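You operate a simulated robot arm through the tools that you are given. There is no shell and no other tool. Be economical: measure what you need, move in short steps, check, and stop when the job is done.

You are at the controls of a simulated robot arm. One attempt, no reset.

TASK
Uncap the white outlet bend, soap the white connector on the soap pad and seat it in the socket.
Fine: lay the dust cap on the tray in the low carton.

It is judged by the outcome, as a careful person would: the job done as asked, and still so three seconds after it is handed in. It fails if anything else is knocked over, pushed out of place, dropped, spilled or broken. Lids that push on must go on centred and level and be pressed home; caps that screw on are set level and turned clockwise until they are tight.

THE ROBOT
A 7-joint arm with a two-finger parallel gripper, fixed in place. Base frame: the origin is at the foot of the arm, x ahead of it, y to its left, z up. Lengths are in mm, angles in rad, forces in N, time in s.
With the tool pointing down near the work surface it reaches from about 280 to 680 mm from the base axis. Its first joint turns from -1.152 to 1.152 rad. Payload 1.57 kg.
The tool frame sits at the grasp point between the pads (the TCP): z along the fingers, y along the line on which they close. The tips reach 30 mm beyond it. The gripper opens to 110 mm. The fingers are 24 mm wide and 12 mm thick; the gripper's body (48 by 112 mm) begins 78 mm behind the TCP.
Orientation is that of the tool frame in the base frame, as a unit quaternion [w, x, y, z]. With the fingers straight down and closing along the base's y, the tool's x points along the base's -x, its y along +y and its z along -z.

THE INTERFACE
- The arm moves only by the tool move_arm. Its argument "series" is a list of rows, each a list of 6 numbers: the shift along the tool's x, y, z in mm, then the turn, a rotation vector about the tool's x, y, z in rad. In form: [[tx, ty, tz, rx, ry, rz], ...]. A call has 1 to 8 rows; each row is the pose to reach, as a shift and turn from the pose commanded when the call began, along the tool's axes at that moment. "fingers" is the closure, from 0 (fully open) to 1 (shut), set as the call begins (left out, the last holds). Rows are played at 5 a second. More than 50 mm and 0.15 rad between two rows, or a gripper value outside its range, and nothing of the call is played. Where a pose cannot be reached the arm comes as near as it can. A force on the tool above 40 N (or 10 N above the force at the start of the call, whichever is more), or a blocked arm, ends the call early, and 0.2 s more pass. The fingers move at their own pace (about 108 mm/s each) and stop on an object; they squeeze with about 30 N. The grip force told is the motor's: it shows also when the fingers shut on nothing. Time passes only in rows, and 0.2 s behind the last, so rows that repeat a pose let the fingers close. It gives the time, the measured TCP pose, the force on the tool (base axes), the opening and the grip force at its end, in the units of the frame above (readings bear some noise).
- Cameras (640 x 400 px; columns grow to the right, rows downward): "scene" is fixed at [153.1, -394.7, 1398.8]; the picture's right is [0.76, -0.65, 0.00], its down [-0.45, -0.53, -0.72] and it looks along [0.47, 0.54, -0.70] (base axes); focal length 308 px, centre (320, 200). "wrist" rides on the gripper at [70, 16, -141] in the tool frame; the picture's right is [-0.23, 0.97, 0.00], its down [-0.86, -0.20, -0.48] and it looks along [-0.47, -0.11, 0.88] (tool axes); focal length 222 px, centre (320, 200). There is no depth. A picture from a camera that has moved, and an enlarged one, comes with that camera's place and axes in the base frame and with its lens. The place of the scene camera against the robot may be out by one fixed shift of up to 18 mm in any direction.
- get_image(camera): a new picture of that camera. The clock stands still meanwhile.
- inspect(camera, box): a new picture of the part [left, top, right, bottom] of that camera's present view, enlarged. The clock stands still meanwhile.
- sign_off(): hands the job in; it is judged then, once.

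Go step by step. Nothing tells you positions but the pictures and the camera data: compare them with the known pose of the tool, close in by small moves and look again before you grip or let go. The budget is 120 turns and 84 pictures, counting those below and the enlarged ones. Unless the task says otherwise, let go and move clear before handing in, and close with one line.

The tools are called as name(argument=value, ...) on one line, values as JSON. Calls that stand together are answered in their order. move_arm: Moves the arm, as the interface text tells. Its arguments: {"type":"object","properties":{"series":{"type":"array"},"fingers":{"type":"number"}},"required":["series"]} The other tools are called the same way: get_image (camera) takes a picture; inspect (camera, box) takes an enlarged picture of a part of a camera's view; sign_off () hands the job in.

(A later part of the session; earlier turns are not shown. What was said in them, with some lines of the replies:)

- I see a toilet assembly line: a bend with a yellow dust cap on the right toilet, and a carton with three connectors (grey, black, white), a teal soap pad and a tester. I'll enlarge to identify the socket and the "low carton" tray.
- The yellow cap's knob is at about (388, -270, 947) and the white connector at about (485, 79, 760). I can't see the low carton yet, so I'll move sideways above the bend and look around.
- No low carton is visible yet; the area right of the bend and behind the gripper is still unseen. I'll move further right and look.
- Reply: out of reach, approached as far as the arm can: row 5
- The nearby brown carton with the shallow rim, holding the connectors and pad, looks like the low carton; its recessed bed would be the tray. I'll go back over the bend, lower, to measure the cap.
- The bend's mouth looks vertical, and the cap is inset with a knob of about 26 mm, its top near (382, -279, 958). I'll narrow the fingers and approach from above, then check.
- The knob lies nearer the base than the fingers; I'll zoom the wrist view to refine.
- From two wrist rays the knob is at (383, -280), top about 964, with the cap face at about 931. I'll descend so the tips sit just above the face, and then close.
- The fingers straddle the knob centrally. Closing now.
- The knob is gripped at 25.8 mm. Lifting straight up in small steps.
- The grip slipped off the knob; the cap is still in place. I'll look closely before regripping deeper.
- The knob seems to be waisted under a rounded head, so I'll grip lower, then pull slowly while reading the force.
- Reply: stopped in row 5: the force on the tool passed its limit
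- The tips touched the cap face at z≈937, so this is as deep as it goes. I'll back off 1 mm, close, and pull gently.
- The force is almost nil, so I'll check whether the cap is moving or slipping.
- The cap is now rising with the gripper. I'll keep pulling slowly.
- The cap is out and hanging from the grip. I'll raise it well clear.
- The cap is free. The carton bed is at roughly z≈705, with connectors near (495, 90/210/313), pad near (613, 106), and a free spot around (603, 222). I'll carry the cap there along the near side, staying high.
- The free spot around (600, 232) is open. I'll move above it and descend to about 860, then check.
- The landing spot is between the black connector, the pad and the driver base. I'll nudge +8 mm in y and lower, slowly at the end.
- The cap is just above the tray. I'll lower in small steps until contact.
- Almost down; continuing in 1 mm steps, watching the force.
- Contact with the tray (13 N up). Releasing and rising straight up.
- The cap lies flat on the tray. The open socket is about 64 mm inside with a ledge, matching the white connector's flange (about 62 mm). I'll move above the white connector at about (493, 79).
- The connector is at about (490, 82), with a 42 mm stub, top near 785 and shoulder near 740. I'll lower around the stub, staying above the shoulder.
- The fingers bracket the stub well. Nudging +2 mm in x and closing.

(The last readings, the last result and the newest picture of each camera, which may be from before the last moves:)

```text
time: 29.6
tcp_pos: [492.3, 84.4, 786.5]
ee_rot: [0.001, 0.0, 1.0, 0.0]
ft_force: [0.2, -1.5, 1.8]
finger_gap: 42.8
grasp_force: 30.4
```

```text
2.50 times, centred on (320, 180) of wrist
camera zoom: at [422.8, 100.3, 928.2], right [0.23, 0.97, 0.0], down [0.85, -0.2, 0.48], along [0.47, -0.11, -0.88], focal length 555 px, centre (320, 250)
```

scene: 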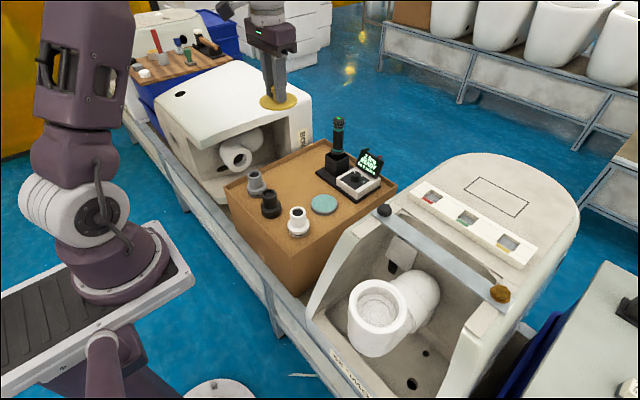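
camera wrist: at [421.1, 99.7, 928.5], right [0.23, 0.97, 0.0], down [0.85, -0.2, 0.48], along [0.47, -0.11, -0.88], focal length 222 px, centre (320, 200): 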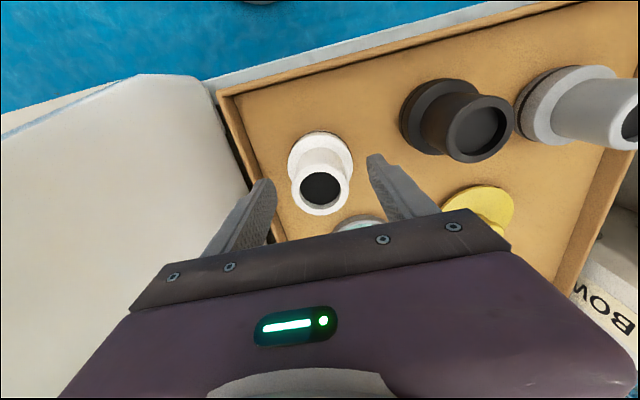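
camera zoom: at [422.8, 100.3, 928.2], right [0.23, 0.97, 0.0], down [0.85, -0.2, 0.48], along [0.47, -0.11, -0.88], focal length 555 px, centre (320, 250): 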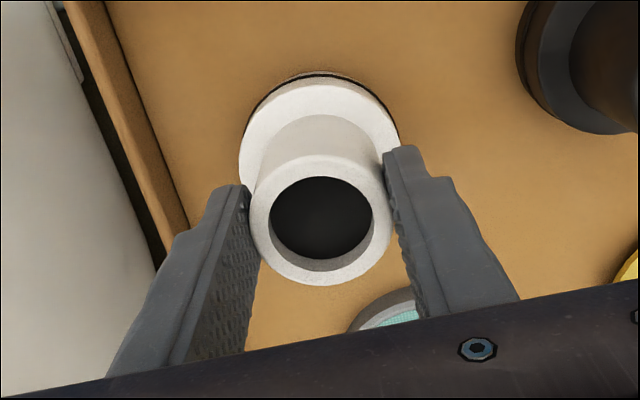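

Gripped at 42.8 mm. Lifting slowly.

move_arm(series=[[0, 0, -2, 0, 0, 0], [0, 0, -5, 0, 0, 0], [0, 0, -10, 0, 0, 0], [0, 0, -20, 0, 0, 0], [0, 0, -32, 0, 0, 0], [0, 0, -46, 0, 0, 0], [0, 0, -60, 0, 0, 0]])

inspect(camera="scene", box=[240, 130, 380, 250])

get_image(camera="wrist")

```text
time: 31.2
tcp_pos: [492.2, 84.3, 844.4]
ee_rot: [0.0, 0.0, 1.0, 0.0]
ft_force: [0.0, 0.1, -1.7]
finger_gap: 42.9
grasp_force: 29.6
```

```text
3.33 times, centred on (310, 190) of scene
camera zoom: at [153.1, -394.7, 1398.8], right [0.76, -0.65, 0.0], down [-0.45, -0.53, -0.72], along [0.47, 0.54, -0.7], focal length 1028 px, centre (353, 233)
```

zoom: 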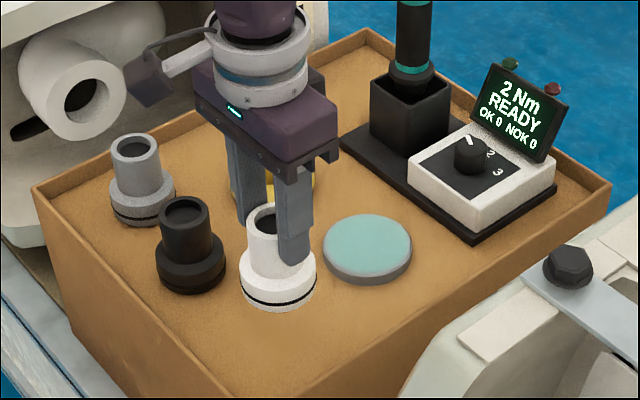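

```text
36 pictures are left
camera wrist: at [422.1, 99.9, 987.7], right [0.23, 0.97, 0.0], down [0.85, -0.2, 0.48], along [0.47, -0.11, -0.88], focal length 222 px, centre (320, 200)
```

wrist: 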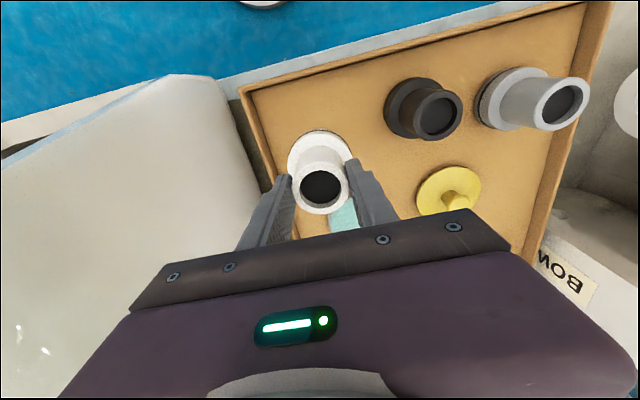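

The connector is held and upright. I'll move it over the pad at about (609, 106).

move_arm(series=[[-25, 5, 0, 0, 0, 0], [-60, 11, 0, 0, 0, 0], [-95, 18, 0, 0, 0, 0], [-117, 22, 0, 0, 0, 0]])

inspect(camera="scene", box=[240, 130, 380, 250])

get_image(camera="wrist")

```text
time: 32.2
tcp_pos: [610.2, 105.9, 845.7]
ee_rot: [0.002, -0.001, 1.0, 0.0]
ft_force: [-0.8, -0.3, -1.4]
finger_gap: 43.0
grasp_force: 29.8
```

```text
3.33 times, centred on (310, 190) of scene
camera zoom: at [153.1, -394.7, 1398.8], right [0.76, -0.65, 0.0], down [-0.45, -0.53, -0.72], along [0.47, 0.54, -0.7], focal length 1028 px, centre (353, 233)
```

zoom: 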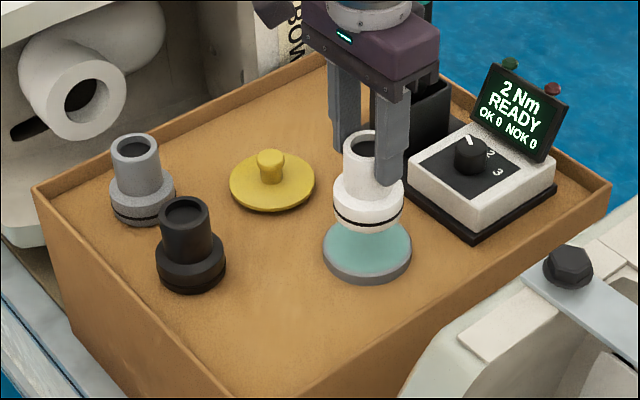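

```text
34 pictures are left
camera wrist: at [539.2, 121.6, 987.0], right [0.23, 0.97, 0.0], down [0.85, -0.2, 0.48], along [0.47, -0.11, -0.88], focal length 222 px, centre (320, 200)
```

wrist: 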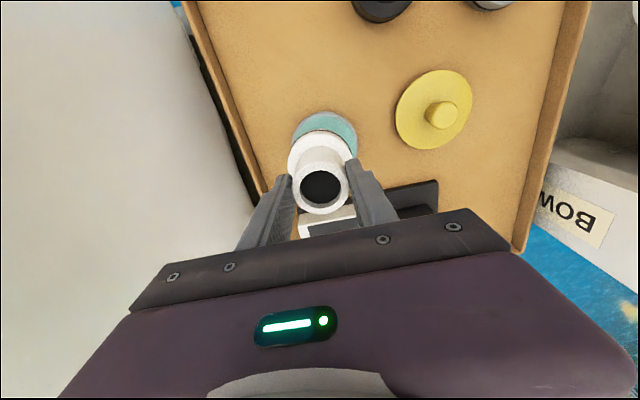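

The connector is aligned above the pad. Lowering to near contact, then slowly.

move_arm(series=[[0, 0, 15, 0, 0, 0], [0, 0, 28, 0, 0, 0], [0, 0, 36, 0, 0, 0], [0, 0, 39, 0, 0, 0], [0, 0, 41, 0, 0, 0]])

move_arm(series=[[0, 0, 1, 0, 0, 0], [0, 0, 2, 0, 0, 0], [0, 0, 3, 0, 0, 0], [0, 0, 4, 0, 0, 0]])

```text
time: 33.4
tcp_pos: [608.8, 106.6, 806.3]
ee_rot: [0.001, 0.0, 1.0, 0.001]
ft_force: [0.1, 0.1, -1.7]
finger_gap: 42.6
grasp_force: 30.2
```

```text
time: 34.4
tcp_pos: [609.7, 105.4, 800.2]
ee_rot: [0.001, -0.001, 1.0, -0.001]
ft_force: [-0.2, 0.3, -1.1]
finger_gap: 42.8
grasp_force: 30.1
```

move_arm(series=[[0, 0, 1, 0, 0, 0], [0, 0, 2, 0, 0, 0], [0, 0, 3, 0, 0, 0], [0, 0, 4, 0, 0, 0]])

inspect(camera="scene", box=[270, 150, 380, 240])

```text
time: 35.4
tcp_pos: [610.4, 105.8, 797.0]
ee_rot: [0.003, -0.001, 1.0, 0.001]
ft_force: [-1.1, -1.2, 24.5]
finger_gap: 42.7
grasp_force: 29.6
```

```text
4.44 times, centred on (325, 195) of scene
camera zoom: at [152.6, -394.8, 1398.9], right [0.76, -0.65, 0.0], down [-0.45, -0.53, -0.72], along [0.47, 0.54, -0.7], focal length 1370 px, centre (298, 222)
```

zoom: 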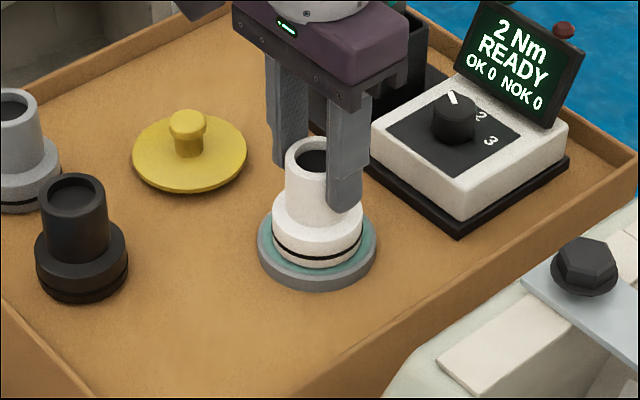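

The connector sits on the pad with 24 N of press. I'll ease slightly, make a small twist to spread the soap, and lift.

move_arm(series=[[0, 0, -0.7, 0, 0, 0.1], [0, 0, -0.7, 0, 0, 0], [0, 0, -0.7, 0, 0, -0.1], [0, 0, -0.7, 0, 0, 0], [0, 0, -0.7, 0, 0, 0]])

move_arm(series=[[0, 0, -3, 0, 0, 0], [0, 0, -8, 0, 0, 0], [0, 0, -18, 0, 0, 0], [0, 0, -35, 0, 0, 0], [0, 0, -60, 0, 0, 0]])

inspect(camera="scene", box=[270, 150, 380, 240])

```text
time: 36.6
tcp_pos: [609.6, 105.7, 797.0]
ee_rot: [0.0, 0.0, 1.0, 0.0]
ft_force: [-0.1, 2.5, 6.0]
finger_gap: 42.7
grasp_force: 30.1
```

```text
time: 37.8
tcp_pos: [608.2, 105.7, 858.1]
ee_rot: [0.001, 0.0, 1.0, -0.001]
ft_force: [-1.2, 0.4, -1.5]
finger_gap: 42.9
grasp_force: 30.1
```

```text
4.44 times, centred on (325, 195) of scene
camera zoom: at [153.1, -394.7, 1398.8], right [0.76, -0.65, 0.0], down [-0.45, -0.53, -0.72], along [0.47, 0.54, -0.7], focal length 1370 px, centre (298, 222)
```

zoom: 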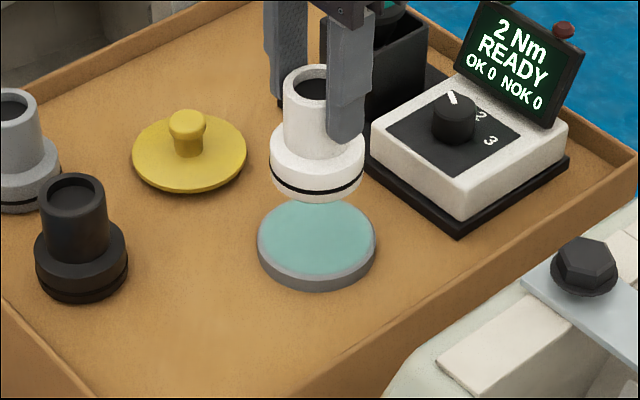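

Soaped. Now I'll raise it, retreat to the near side and carry it high to above the socket at about (383, -280).

move_arm(series=[[0, 0, -40, 0, 0, 0], [20, 0, -80, 0, 0, 0], [50, 0, -115, 0, 0, 0], [80, -10, -150, 0, 0, 0], [110, -20, -185, 0, 0, 0], [140, -35, -220, 0, 0, 0], [175, -55, -242, 0, 0, 0], [210, -80, -242, 0, 0, 0]])

move_arm(series=[[15, -35, 0, 0, 0, 0], [15, -75, 0, 0, 0, 0], [15, -120, 0, 0, 0, 0], [15, -165, 0, 0, 0, 0], [15, -210, 0, 0, 0, 0], [15, -250, 0, 0, 0, 0], [15, -285, 0, 0, 0, 0], [15, -305, 0, 0, 0, 0]])

inspect(camera="wrist", box=[220, 60, 420, 240])

inspect(camera="scene", box=[330, 240, 450, 350])

```text
time: 39.6
tcp_pos: [397.5, 26.8, 1099.0]
ee_rot: [0.001, -0.001, 1.0, -0.001]
ft_force: [0.1, -1.0, -1.8]
finger_gap: 42.6
grasp_force: 30.0
```

```text
time: 41.4
tcp_pos: [385.4, -277.7, 1097.9]
ee_rot: [0.001, 0.001, 1.0, -0.001]
ft_force: [1.2, -0.7, -0.1]
finger_gap: 42.9
grasp_force: 30.4
```

```text
2.22 times, centred on (320, 150) of wrist
camera zoom: at [315.1, -261.2, 1240.1], right [0.23, 0.97, 0.0], down [0.85, -0.2, 0.48], along [0.47, -0.11, -0.88], focal length 494 px, centre (320, 311)
```

zoom: 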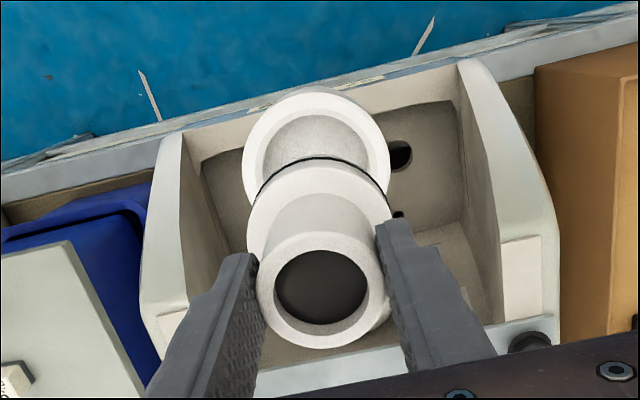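

```text
3.64 times, centred on (390, 295) of scene
camera zoom: at [153.1, -394.7, 1398.8], right [0.76, -0.65, 0.0], down [-0.45, -0.53, -0.72], along [0.47, 0.54, -0.7], focal length 1121 px, centre (66, -146)
```

zoom: 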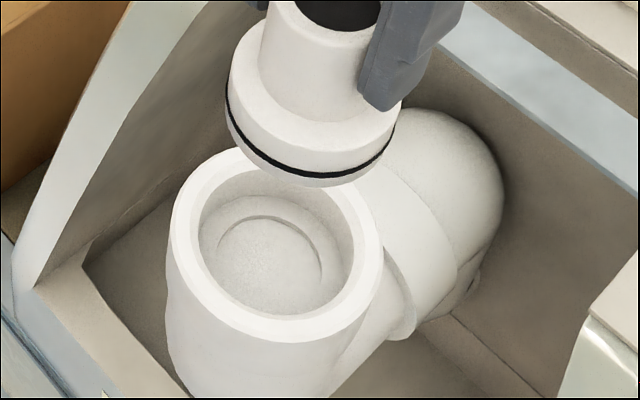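

The connector is above the socket. I'll check for tilt and alignment with a wider view.

inspect(camera="scene", box=[350, 190, 450, 300])

```text
3.64 times, centred on (400, 245) of scene
camera zoom: at [153.1, -394.7, 1398.8], right [0.76, -0.65, 0.0], down [-0.45, -0.53, -0.72], along [0.47, 0.54, -0.7], focal length 1121 px, centre (29, 36)
```

zoom: 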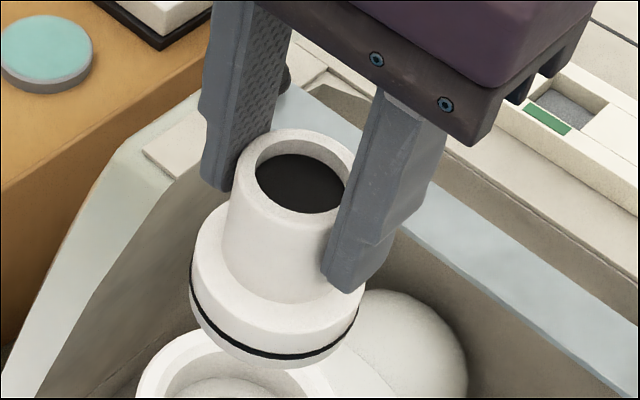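

The connector is close to vertical. I'll descend to just above the rim (about 10 mm) and judge alignment from both cameras.

move_arm(series=[[1, -2, 20, 0, 0, 0], [1, -2, 40, 0, 0, 0], [1, -2, 60, 0, 0, 0], [1, -2, 72, 0, 0, 0]])

inspect(camera="wrist", box=[250, 90, 390, 220])

inspect(camera="scene", box=[340, 240, 430, 340])

```text
time: 42.4
tcp_pos: [384.3, -281.0, 1027.1]
ee_rot: [0.001, 0.0, 1.0, -0.001]
ft_force: [-0.9, 0.5, -0.6]
finger_gap: 42.9
grasp_force: 30.0
```

```text
3.08 times, centred on (320, 155) of wrist
camera zoom: at [314.1, -264.5, 1169.7], right [0.23, 0.97, 0.0], down [0.85, -0.2, 0.48], along [0.47, -0.11, -0.88], focal length 684 px, centre (320, 338)
```

zoom: 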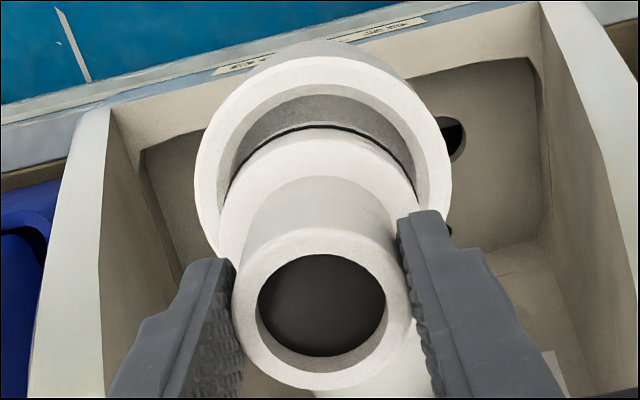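

```text
4.00 times, centred on (385, 290) of scene
camera zoom: at [153.1, -394.7, 1398.8], right [0.76, -0.65, 0.0], down [-0.45, -0.53, -0.72], along [0.47, 0.54, -0.7], focal length 1233 px, centre (60, -160)
```

zoom: 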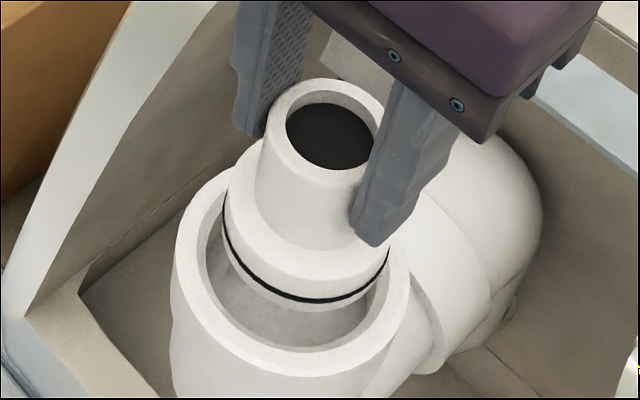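

Both views suggest the connector hangs about 2° off (bottom toward +x) and is a few mm too far in x. I'll correct with a small tilt about tool y and a 2 mm shift, then recheck.

move_arm(series=[[1, -0.3, 0, 0, 0.02, 0], [2, -0.5, 4, 0, 0.04, 0], [2, -0.5, 6, 0, 0.04, 0]])

inspect(camera="wrist", box=[250, 90, 390, 220])

inspect(camera="scene", box=[340, 250, 430, 340])

```text
time: 43.2
tcp_pos: [381.7, -281.3, 1021.7]
ee_rot: [-0.019, 0.0, 1.0, -0.001]
ft_force: [-0.2, -0.3, -0.8]
finger_gap: 42.7
grasp_force: 30.5
```

```text
3.08 times, centred on (320, 155) of wrist
camera zoom: at [317.6, -265.5, 1166.3], right [0.23, 0.97, -0.01], down [0.87, -0.2, 0.45], along [0.43, -0.11, -0.9], focal length 684 px, centre (320, 338)
```

zoom: 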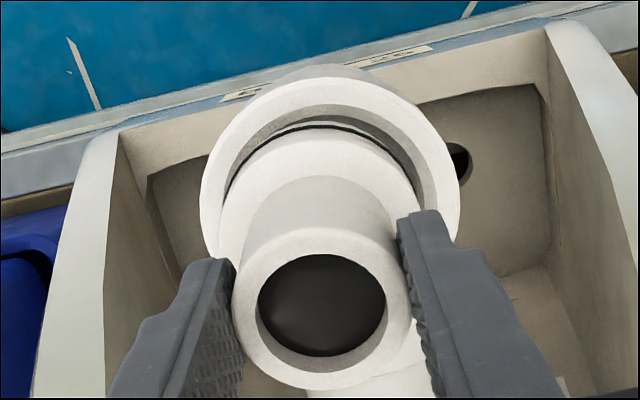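

```text
4.44 times, centred on (385, 295) of scene
camera zoom: at [153.1, -394.7, 1398.8], right [0.76, -0.65, 0.0], down [-0.45, -0.53, -0.72], along [0.47, 0.54, -0.7], focal length 1370 px, centre (31, -222)
```

zoom: 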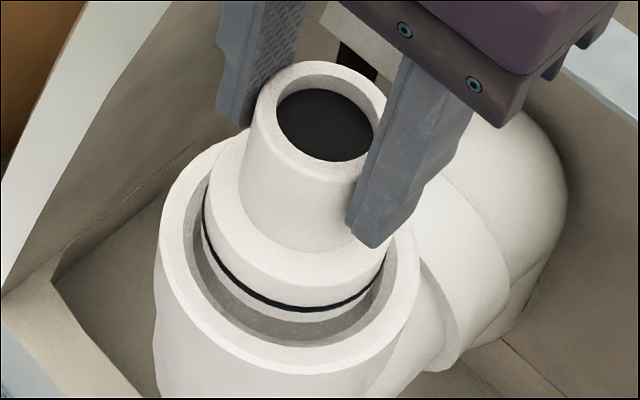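

Alignment is within about 2 mm; horizontal cues from both cameras favour about +1 mm in x and +1 mm in y. I'll apply that and lower gently into the socket mouth, watching lateral force.

move_arm(series=[[-1, 1, 0, 0, 0, 0], [-1.1, 1.2, 3, 0, 0, 0], [-1.2, 1.2, 6, 0, 0, 0], [-1.3, 1.2, 9, 0, 0, 0]])

inspect(camera="wrist", box=[250, 90, 390, 220])

inspect(camera="scene", box=[340, 250, 430, 340])

```text
time: 44.2
tcp_pos: [382.7, -280.2, 1011.5]
ee_rot: [-0.019, 0.001, 1.0, 0.001]
ft_force: [-0.1, 0.6, -0.2]
finger_gap: 43.0
grasp_force: 29.8
```

```text
3.08 times, centred on (320, 155) of wrist
camera zoom: at [318.7, -263.8, 1157.0], right [0.23, 0.97, -0.01], down [0.87, -0.2, 0.45], along [0.43, -0.11, -0.9], focal length 684 px, centre (320, 338)
```

zoom: 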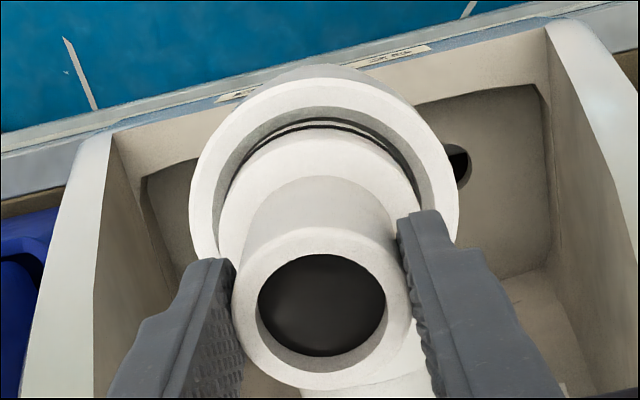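

```text
4.44 times, centred on (385, 295) of scene
camera zoom: at [153.1, -394.7, 1398.8], right [0.76, -0.65, 0.0], down [-0.45, -0.53, -0.72], along [0.47, 0.54, -0.7], focal length 1370 px, centre (31, -222)
```

zoom: 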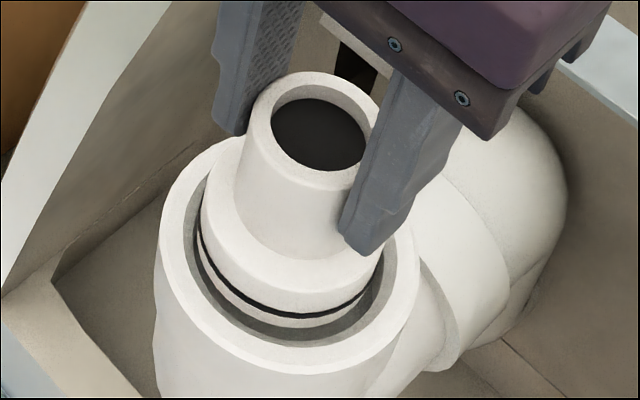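

It's nearly centred, with a 3–4 mm gap around the lip. I'll add 0.7 mm in y and lower on gently.

move_arm(series=[[-0.1, 0.7, 2, 0, 0, 0], [-0.2, 0.7, 4, 0, 0, 0], [-0.3, 0.7, 6, 0, 0, 0], [-0.4, 0.7, 8, 0, 0, 0], [-0.4, 0.7, 10, 0, 0, 0]])

inspect(camera="wrist", box=[250, 90, 390, 220])

inspect(camera="scene", box=[340, 250, 430, 340])

```text
time: 45.4
tcp_pos: [383.2, -279.5, 1000.1]
ee_rot: [-0.018, 0.0, 1.0, -0.001]
ft_force: [3.1, -1.4, -0.2]
finger_gap: 42.7
grasp_force: 29.6
```

```text
3.08 times, centred on (320, 155) of wrist
camera zoom: at [318.2, -263.4, 1146.4], right [0.23, 0.97, -0.01], down [0.87, -0.2, 0.45], along [0.43, -0.11, -0.89], focal length 684 px, centre (320, 338)
```

zoom: 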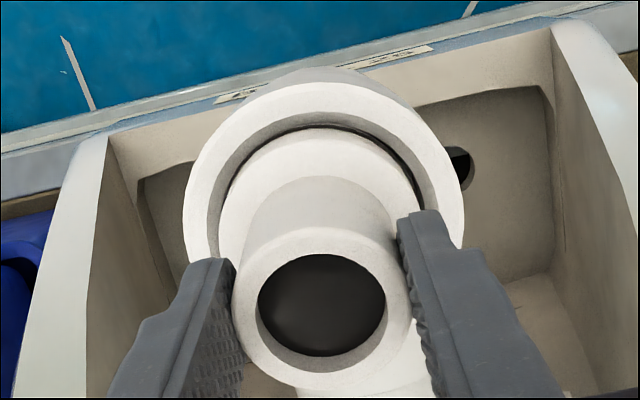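

```text
4.44 times, centred on (385, 295) of scene
camera zoom: at [153.2, -394.7, 1398.8], right [0.76, -0.65, 0.0], down [-0.45, -0.53, -0.72], along [0.47, 0.54, -0.7], focal length 1370 px, centre (31, -222)
```

zoom: 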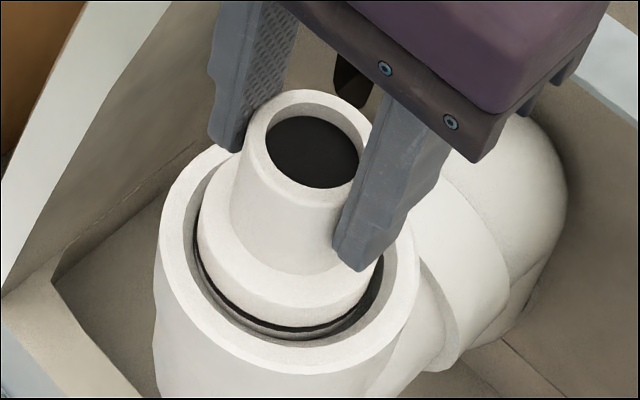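

The flange is inside the mouth with a slight side force (+x, -y). I'll follow it by 0.7 mm and go on lowering.

move_arm(series=[[-0.7, -0.6, 0, 0, 0, 0], [-0.8, -0.6, 2, 0, 0, 0], [-0.9, -0.6, 4, 0, 0, 0], [-1, -0.6, 6, 0, 0, 0], [-1, -0.6, 6, 0, 0, 0]])

```text
time: 46.6
tcp_pos: [383.0, -280.7, 995.1]
ee_rot: [-0.019, 0.0, 1.0, -0.001]
ft_force: [0.5, 0.7, -0.9]
finger_gap: 42.4
grasp_force: 29.9
```

Side force is gone. Continuing down.

move_arm(series=[[-0.1, 0, 2, 0, 0, 0], [-0.2, 0, 4, 0, 0, 0], [-0.3, 0, 6, 0, 0, 0], [-0.3, 0, 8, 0, 0, 0]])

inspect(camera="scene", box=[340, 250, 430, 340])

```text
time: 47.6
tcp_pos: [383.9, -280.8, 987.3]
ee_rot: [-0.02, 0.0, 1.0, -0.001]
ft_force: [0.1, 0.6, -0.6]
finger_gap: 42.4
grasp_force: 30.1
```

```text
4.44 times, centred on (385, 295) of scene
camera zoom: at [153.1, -394.7, 1398.8], right [0.76, -0.65, 0.0], down [-0.45, -0.53, -0.72], along [0.47, 0.54, -0.7], focal length 1370 px, centre (31, -222)
```

zoom: 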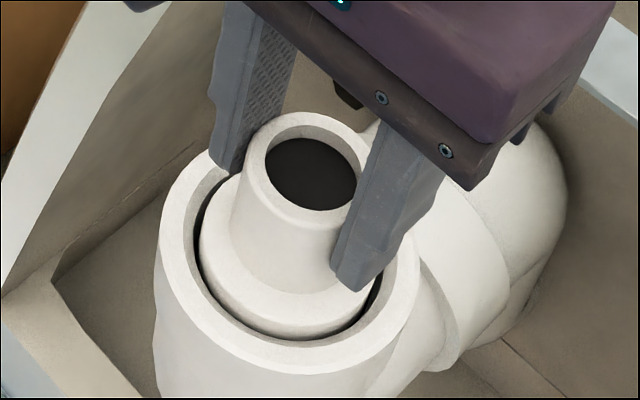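

It's sliding in freely. Continuing down, checking the force.

move_arm(series=[[0, 0, 2, 0, 0, 0], [-0.1, 0, 4, 0, 0, 0], [-0.2, 0, 6, 0, 0, 0], [-0.2, 0, 8, 0, 0, 0]])

inspect(camera="scene", box=[340, 250, 430, 340])

```text
time: 48.6
tcp_pos: [383.5, -281.7, 980.7]
ee_rot: [-0.019, -0.001, 1.0, -0.002]
ft_force: [-3.9, -6.9, 24.6]
finger_gap: 42.5
grasp_force: 30.4
```

```text
4.44 times, centred on (385, 295) of scene
camera zoom: at [152.7, -394.7, 1398.9], right [0.76, -0.65, 0.0], down [-0.45, -0.53, -0.72], along [0.47, 0.54, -0.7], focal length 1370 px, centre (31, -222)
```

zoom: 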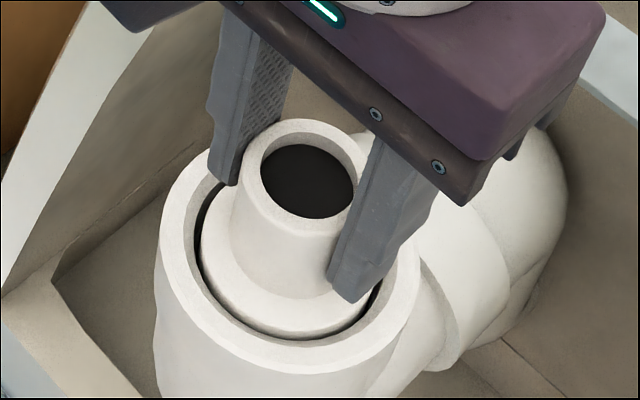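

I felt resistance with a side force toward -y and -x, possibly the inner bore edge. I'll back off slightly, follow the side force and press again.

move_arm(series=[[0, 0, -2, 0, 0, 0], [0.6, -1, -2, 0, 0, 0], [0.6, -1, 0, 0, 0, 0], [0.6, -1, 1, 0, 0, 0]])

```text
time: 49.6
tcp_pos: [383.0, -280.6, 980.5]
ee_rot: [-0.02, 0.001, 1.0, -0.001]
ft_force: [-3.0, 7.8, 26.6]
finger_gap: 42.2
grasp_force: 29.9
```

The side force has flipped in y, so the centre lies between. I'll set y +0.5, x -0.4 and press a bit more.

move_arm(series=[[0.2, 0.3, -1, 0, 0, 0], [0.4, 0.5, -1, 0, 0, 0], [0.4, 0.5, 0, 0, 0, 0], [0.4, 0.5, 0.5, 0, 0, 0], [0.4, 0.5, 0.5, 0, 0, 0]])

inspect(camera="wrist", box=[250, 90, 390, 220])

```text
time: 50.8
tcp_pos: [381.8, -281.5, 979.3]
ee_rot: [-0.019, 0.001, 1.0, -0.003]
ft_force: [7.4, 2.8, 22.0]
finger_gap: 42.8
grasp_force: 30.3
```

```text
3.08 times, centred on (320, 155) of wrist
camera zoom: at [317.6, -264.5, 1123.4], right [0.23, 0.97, -0.01], down [0.87, -0.2, 0.45], along [0.43, -0.11, -0.89], focal length 684 px, centre (320, 338)
```

zoom: 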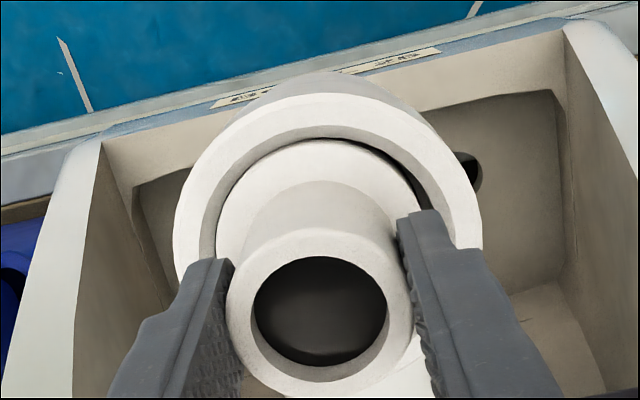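

The wrist view shows the connector sitting toward -y/-x in the mouth, and the force agrees. I'll lift 3 mm, shift about +1.6 mm in x and +1.4 mm in y, then press again.

move_arm(series=[[0, 0, -3, 0, 0, 0], [-1.6, 1.4, -3, 0, 0, 0], [-1.6, 1.4, -1, 0, 0, 0], [-1.6, 1.4, 0, 0, 0, 0], [-1.6, 1.4, 0.5, 0, 0, 0]])

inspect(camera="wrist", box=[250, 90, 390, 220])

inspect(camera="scene", box=[340, 250, 430, 340])

```text
time: 52.0
tcp_pos: [382.7, -279.2, 978.4]
ee_rot: [-0.019, 0.001, 1.0, -0.001]
ft_force: [-2.1, 3.8, 14.8]
finger_gap: 42.5
grasp_force: 30.5
```

```text
3.08 times, centred on (320, 155) of wrist
camera zoom: at [318.6, -263.4, 1123.6], right [0.23, 0.97, -0.01], down [0.87, -0.2, 0.45], along [0.43, -0.11, -0.9], focal length 684 px, centre (320, 338)
```

zoom: 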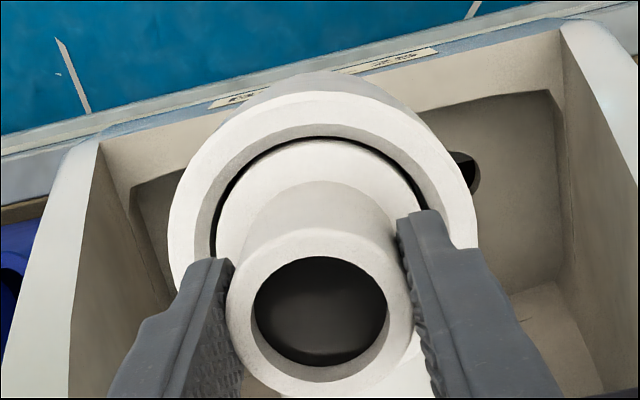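

```text
4.44 times, centred on (385, 295) of scene
camera zoom: at [152.9, -394.5, 1398.9], right [0.76, -0.65, 0.0], down [-0.45, -0.53, -0.72], along [0.47, 0.54, -0.7], focal length 1370 px, centre (31, -222)
```

zoom: 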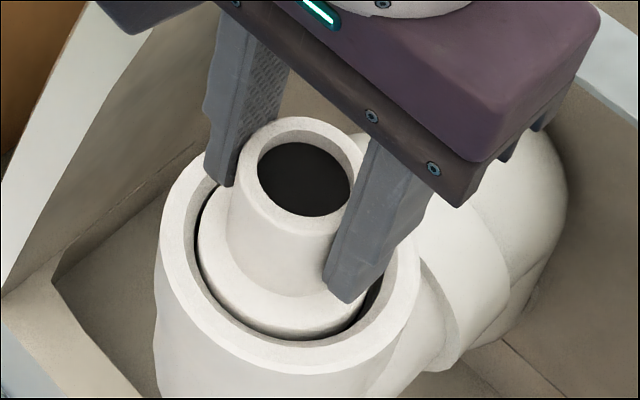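

The gap is now even all round. The grip can't push harder without slipping, so I'll release here, letting it settle level on the seat, rise and inspect.

move_arm(series=[[0, 0, -0.5, 0, 0, 0], [0, 0, -0.5, 0, 0, 0], [0, 0, -0.5, 0, 0, 0], [0, 0, -20, 0, 0, 0], [0, 0, -50, 0, -0.04, 0], [0, 0, -70, 0, -0.04, 0]], fingers=0.4)

inspect(camera="wrist", box=[240, 90, 400, 230])

inspect(camera="scene", box=[340, 250, 430, 340])

```text
time: 53.4
tcp_pos: [386.9, -279.7, 1048.4]
ee_rot: [0.001, 0.0, 1.0, -0.001]
ft_force: [0.5, 0.7, -0.8]
finger_gap: 65.9
grasp_force: 0.0
```

```text
2.86 times, centred on (320, 160) of wrist
camera zoom: at [316.1, -263.4, 1190.5], right [0.23, 0.97, 0.0], down [0.85, -0.2, 0.48], along [0.47, -0.11, -0.88], focal length 635 px, centre (320, 314)
```

zoom: 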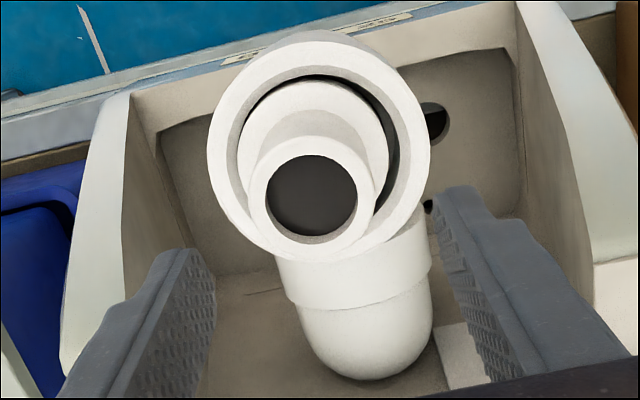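

```text
4.44 times, centred on (385, 295) of scene
camera zoom: at [153.1, -394.7, 1398.8], right [0.76, -0.65, 0.0], down [-0.45, -0.53, -0.72], along [0.47, 0.54, -0.7], focal length 1370 px, centre (31, -222)
```

zoom: 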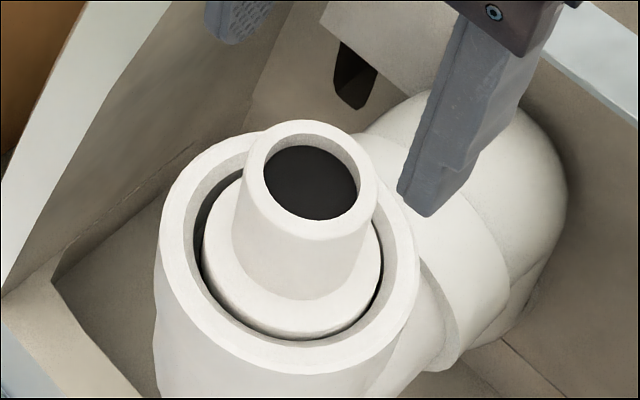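

The connector stands in the mouth but about 2–3 mm off centre (toward -y, -x); the socket centre computes to about (385, -280.3). I'll regrip it upright, raise it slightly, centre it and press again.

move_arm(series=[[2, -1.5, 20, 0, 0, 0], [3, -2, 45, 0, 0, 0], [3, -2, 65, 0, 0, 0], [3, -2, 71, 0, 0, 0]])

move_arm(series=[[0, 0, 0, 0, 0, 0], [0, 0, 0, 0, 0, 0], [0, 0, -2.5, 0, 0, 0], [-1, 1, -2.5, 0, 0, 0], [-2, 2, -2.5, 0, 0, 0]], fingers=1)

inspect(camera="wrist", box=[250, 90, 390, 220])

```text
time: 54.4
tcp_pos: [383.0, -281.7, 976.1]
ee_rot: [0.0, -0.001, 1.0, 0.0]
ft_force: [-1.4, -0.2, 0.3]
finger_gap: 66.0
grasp_force: 0.0
```

```text
time: 55.6
tcp_pos: [384.7, -280.1, 979.3]
ee_rot: [0.001, 0.0, 1.0, 0.0]
ft_force: [-0.1, 0.2, -0.2]
finger_gap: 42.9
grasp_force: 30.2
```

```text
3.08 times, centred on (320, 155) of wrist
camera zoom: at [315.1, -263.0, 1121.5], right [0.23, 0.97, 0.0], down [0.85, -0.2, 0.48], along [0.47, -0.11, -0.88], focal length 684 px, centre (320, 338)
```

zoom: 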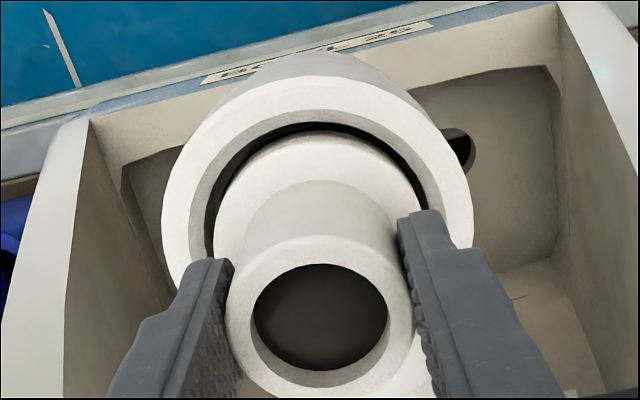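

The gap is slightly larger on the near side; I'll shift x -0.8, y -0.4 and press.

move_arm(series=[[0.8, -0.4, 0, 0, 0, 0], [0.8, -0.4, 1.5, 0, 0, 0], [0.8, -0.4, 3, 0, 0, 0], [0.8, -0.4, 4.5, 0, 0, 0], [0.8, -0.4, 4.5, 0, 0, 0]])

```text
time: 56.8
tcp_pos: [384.3, -279.6, 974.7]
ee_rot: [0.002, 0.0, 1.0, -0.002]
ft_force: [-3.9, 2.3, 26.8]
finger_gap: 43.1
grasp_force: 29.8
```

Pressing at 27 N with little side force. I'll add a small twist while pressing a touch more.

move_arm(series=[[0.3, -0.3, 0.5, 0, 0, 0.06], [0.3, 0.3, 0.8, 0, 0, 0], [-0.3, 0.3, 1, 0, 0, -0.06], [-0.3, -0.3, 1.2, 0, 0, 0], [0, 0, 1.5, 0, 0, 0]])

inspect(camera="wrist", box=[250, 90, 390, 220])

```text
time: 58.0
tcp_pos: [386.3, -279.0, 972.9]
ee_rot: [0.002, 0.0, 1.0, -0.001]
ft_force: [1.4, -2.1, 20.5]
finger_gap: 42.9
grasp_force: 29.9
```

```text
3.08 times, centred on (320, 155) of wrist
camera zoom: at [314.3, -263.0, 1115.9], right [0.23, 0.97, 0.0], down [0.85, -0.2, 0.48], along [0.47, -0.11, -0.88], focal length 684 px, centre (320, 338)
```

zoom: 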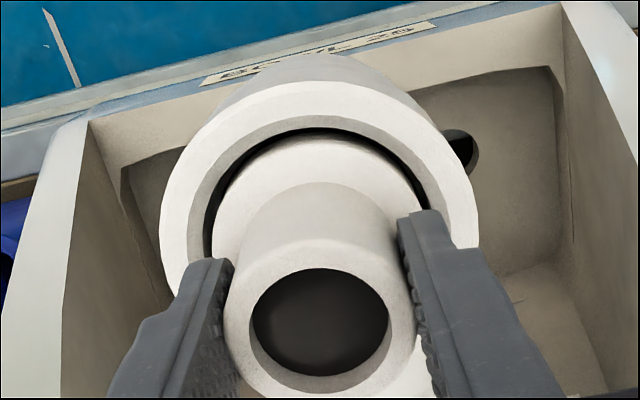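

The grip slips under this load, so I'll release and press on the stub's top ring with the fingers partly closed, which can apply up to 40 N evenly.

move_arm(series=[[0, 0, -0.5, 0, 0, 0], [0, 0, -0.5, 0, 0, 0], [0, 0, -20, 0, 0, 0], [0, 0, -50, 0, 0, 0]], fingers=0.45)

move_arm(series=[[0, 0, 0, 0, 0, 0], [0, 0, 0, 0, 0, 0], [0, 0, 0, 0, 0, 0]], fingers=0.76)

inspect(camera="wrist", box=[240, 90, 400, 230])

inspect(camera="scene", box=[340, 250, 430, 340])

```text
time: 59.0
tcp_pos: [384.5, -279.5, 1023.3]
ee_rot: [0.0, 0.001, 1.0, 0.0]
ft_force: [-0.8, 0.3, -0.1]
finger_gap: 60.5
grasp_force: 0.0
```

```text
time: 59.8
tcp_pos: [385.0, -278.7, 1022.9]
ee_rot: [0.001, 0.0, 1.0, -0.001]
ft_force: [0.1, 0.5, 0.0]
finger_gap: 26.3
grasp_force: 0.1
```

```text
2.86 times, centred on (320, 160) of wrist
camera zoom: at [315.2, -263.2, 1165.4], right [0.23, 0.97, 0.0], down [0.85, -0.2, 0.48], along [0.47, -0.11, -0.88], focal length 635 px, centre (320, 314)
```

zoom: 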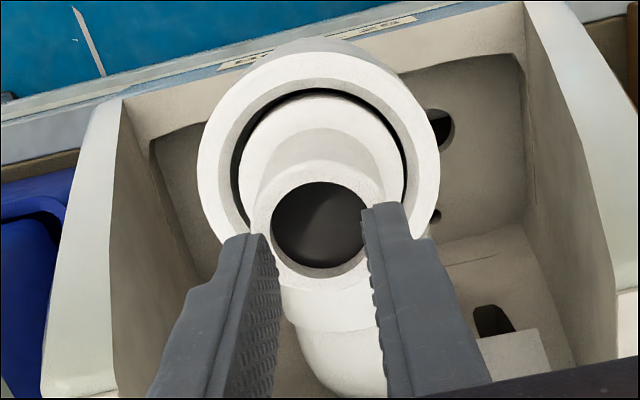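

```text
4.44 times, centred on (385, 295) of scene
camera zoom: at [153.1, -394.7, 1398.8], right [0.76, -0.65, 0.0], down [-0.45, -0.53, -0.72], along [0.47, 0.54, -0.7], focal length 1370 px, centre (31, -222)
```

zoom: 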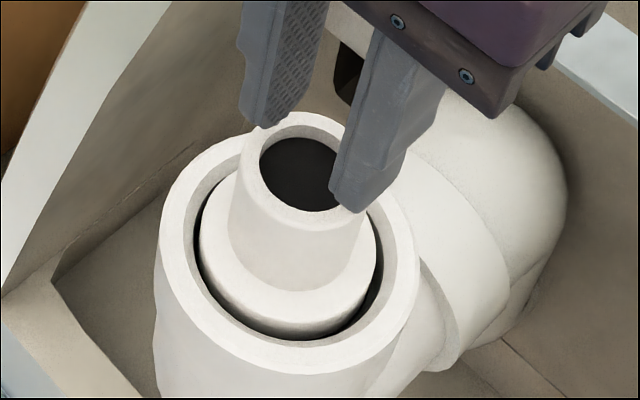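

The gap around is even now. I'll lower the two fingertips onto the ring and press straight down until the force limit.

move_arm(series=[[0, 0, 4, 0, 0, 0], [0, 0, 7, 0, 0, 0], [0, 0, 9, 0, 0, 0], [0, 0, 10, 0, 0, 0], [0, 0, 11, 0, 0, 0], [0, 0, 12, 0, 0, 0]])

```text
time: 61.2
tcp_pos: [385.8, -278.2, 1010.6]
ee_rot: [0.001, 0.0, 1.0, -0.001]
ft_force: [0.8, 0.0, 2.2]
finger_gap: 26.1
grasp_force: 0.1
```

move_arm(series=[[0, 0, 1, 0, 0, 0], [0, 0, 2, 0, 0, 0], [0, 0, 3, 0, 0, 0], [0, 0, 4, 0, 0, 0]])

```text
time: 62.0
tcp_pos: [385.8, -279.2, 1012.0]
ee_rot: [0.003, 0.001, 1.0, -0.002]
ft_force: [-1.4, 1.9, 10.8]
finger_gap: 26.8
grasp_force: 0.1
stopped in row 3: the force on the tool passed its limit (the readings are from after the stop); the commanded pose is now the measured one
```

The connector met a firm stop (over 40 N) with its top at about z 981. I'll rise and inspect closely whether it is fully home and level.

move_arm(series=[[0, 0, -10, 0, 0, 0], [20, 0, -50, 0, 0, 0], [50, 0, -90, 0, 0, 0], [80, 0, -110, 0, 0, 0]])

inspect(camera="scene", box=[344, 270, 414, 330])

inspect(camera="wrist", box=[270, 130, 390, 240])

```text
time: 63.0
tcp_pos: [302.8, -279.2, 1122.5]
ee_rot: [0.002, 0.0, 1.0, -0.002]
ft_force: [-0.1, -0.6, 0.1]
finger_gap: 26.3
grasp_force: 0.0
```

```text
6.67 times, centred on (379, 300) of scene
camera zoom: at [153.1, -394.7, 1398.8], right [0.76, -0.65, 0.0], down [-0.45, -0.53, -0.72], along [0.47, 0.54, -0.7], focal length 2055 px, centre (-73, -467)
```

zoom: 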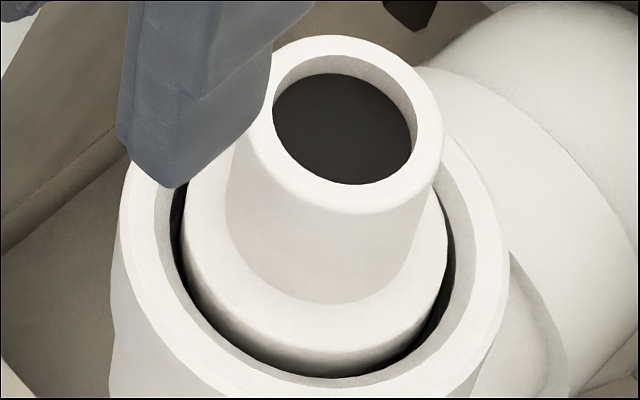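

```text
3.64 times, centred on (330, 185) of wrist
camera zoom: at [232.7, -262.1, 1263.8], right [0.23, 0.97, 0.0], down [0.85, -0.2, 0.48], along [0.47, -0.11, -0.88], focal length 808 px, centre (284, 254)
```

zoom: 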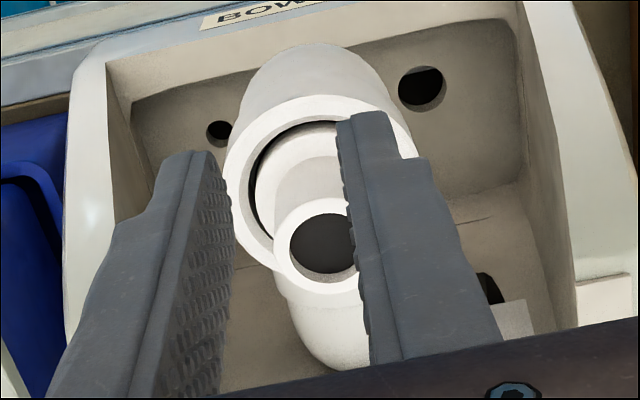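

The connector sits in the socket against its inner ledge, level and with an even gap; a push over 40 N did not move it further. I'll check the whole scene once before handing in.

move_arm(series=[[0, 40, -20, 0, 0, 0], [0, 85, -30, 0, 0, 0], [0, 130, -30, 0, 0, 0], [0, 175, -30, 0, 0, 0], [0, 215, -30, 0, 0, 0]])

get_image(camera="scene")

inspect(camera="scene", box=[335, 260, 425, 340])

```text
time: 64.2
tcp_pos: [304.2, -63.7, 1149.1]
ee_rot: [0.002, 0.0, 1.0, -0.002]
ft_force: [-0.1, -0.3, -0.2]
finger_gap: 26.5
grasp_force: 0.1
```

```text
7 pictures are left
```

scene: 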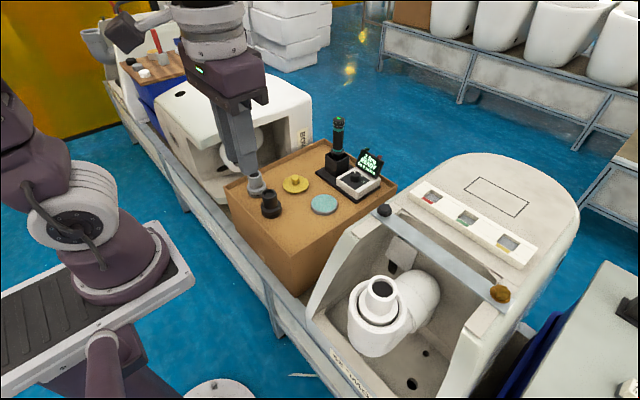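

```text
5.00 times, centred on (380, 300) of scene
camera zoom: at [153.1, -394.7, 1398.8], right [0.76, -0.65, 0.0], down [-0.45, -0.53, -0.72], along [0.47, 0.54, -0.7], focal length 1542 px, centre (20, -300)
```

zoom: 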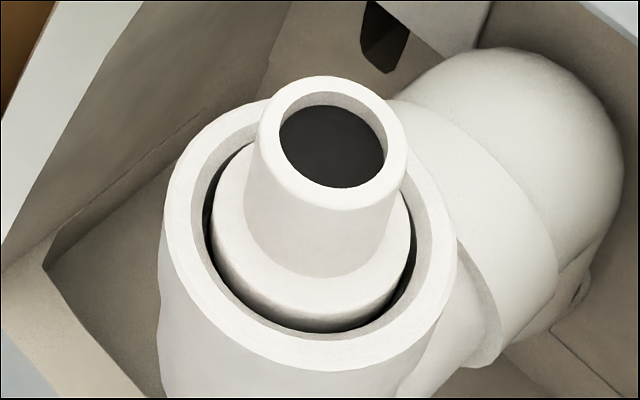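

The connector stands centred and level in the bend. The cap lies on the carton tray, and everything else is where it was, with the arm clear. Handing in now.

sign_off()

```text
The job is handed in.
```

The bend is uncapped and the dust cap is lying on the carton tray. I took the shallow-rimmed carton holding the connectors to be the low carton. The white connector was pressed and twisted on the soap pad, then pushed into the socket until a press of over 40 N no longer moved it. I saw no soap on the connector in the pictures, and I judged it fully seated from that firm stop and how it looked.
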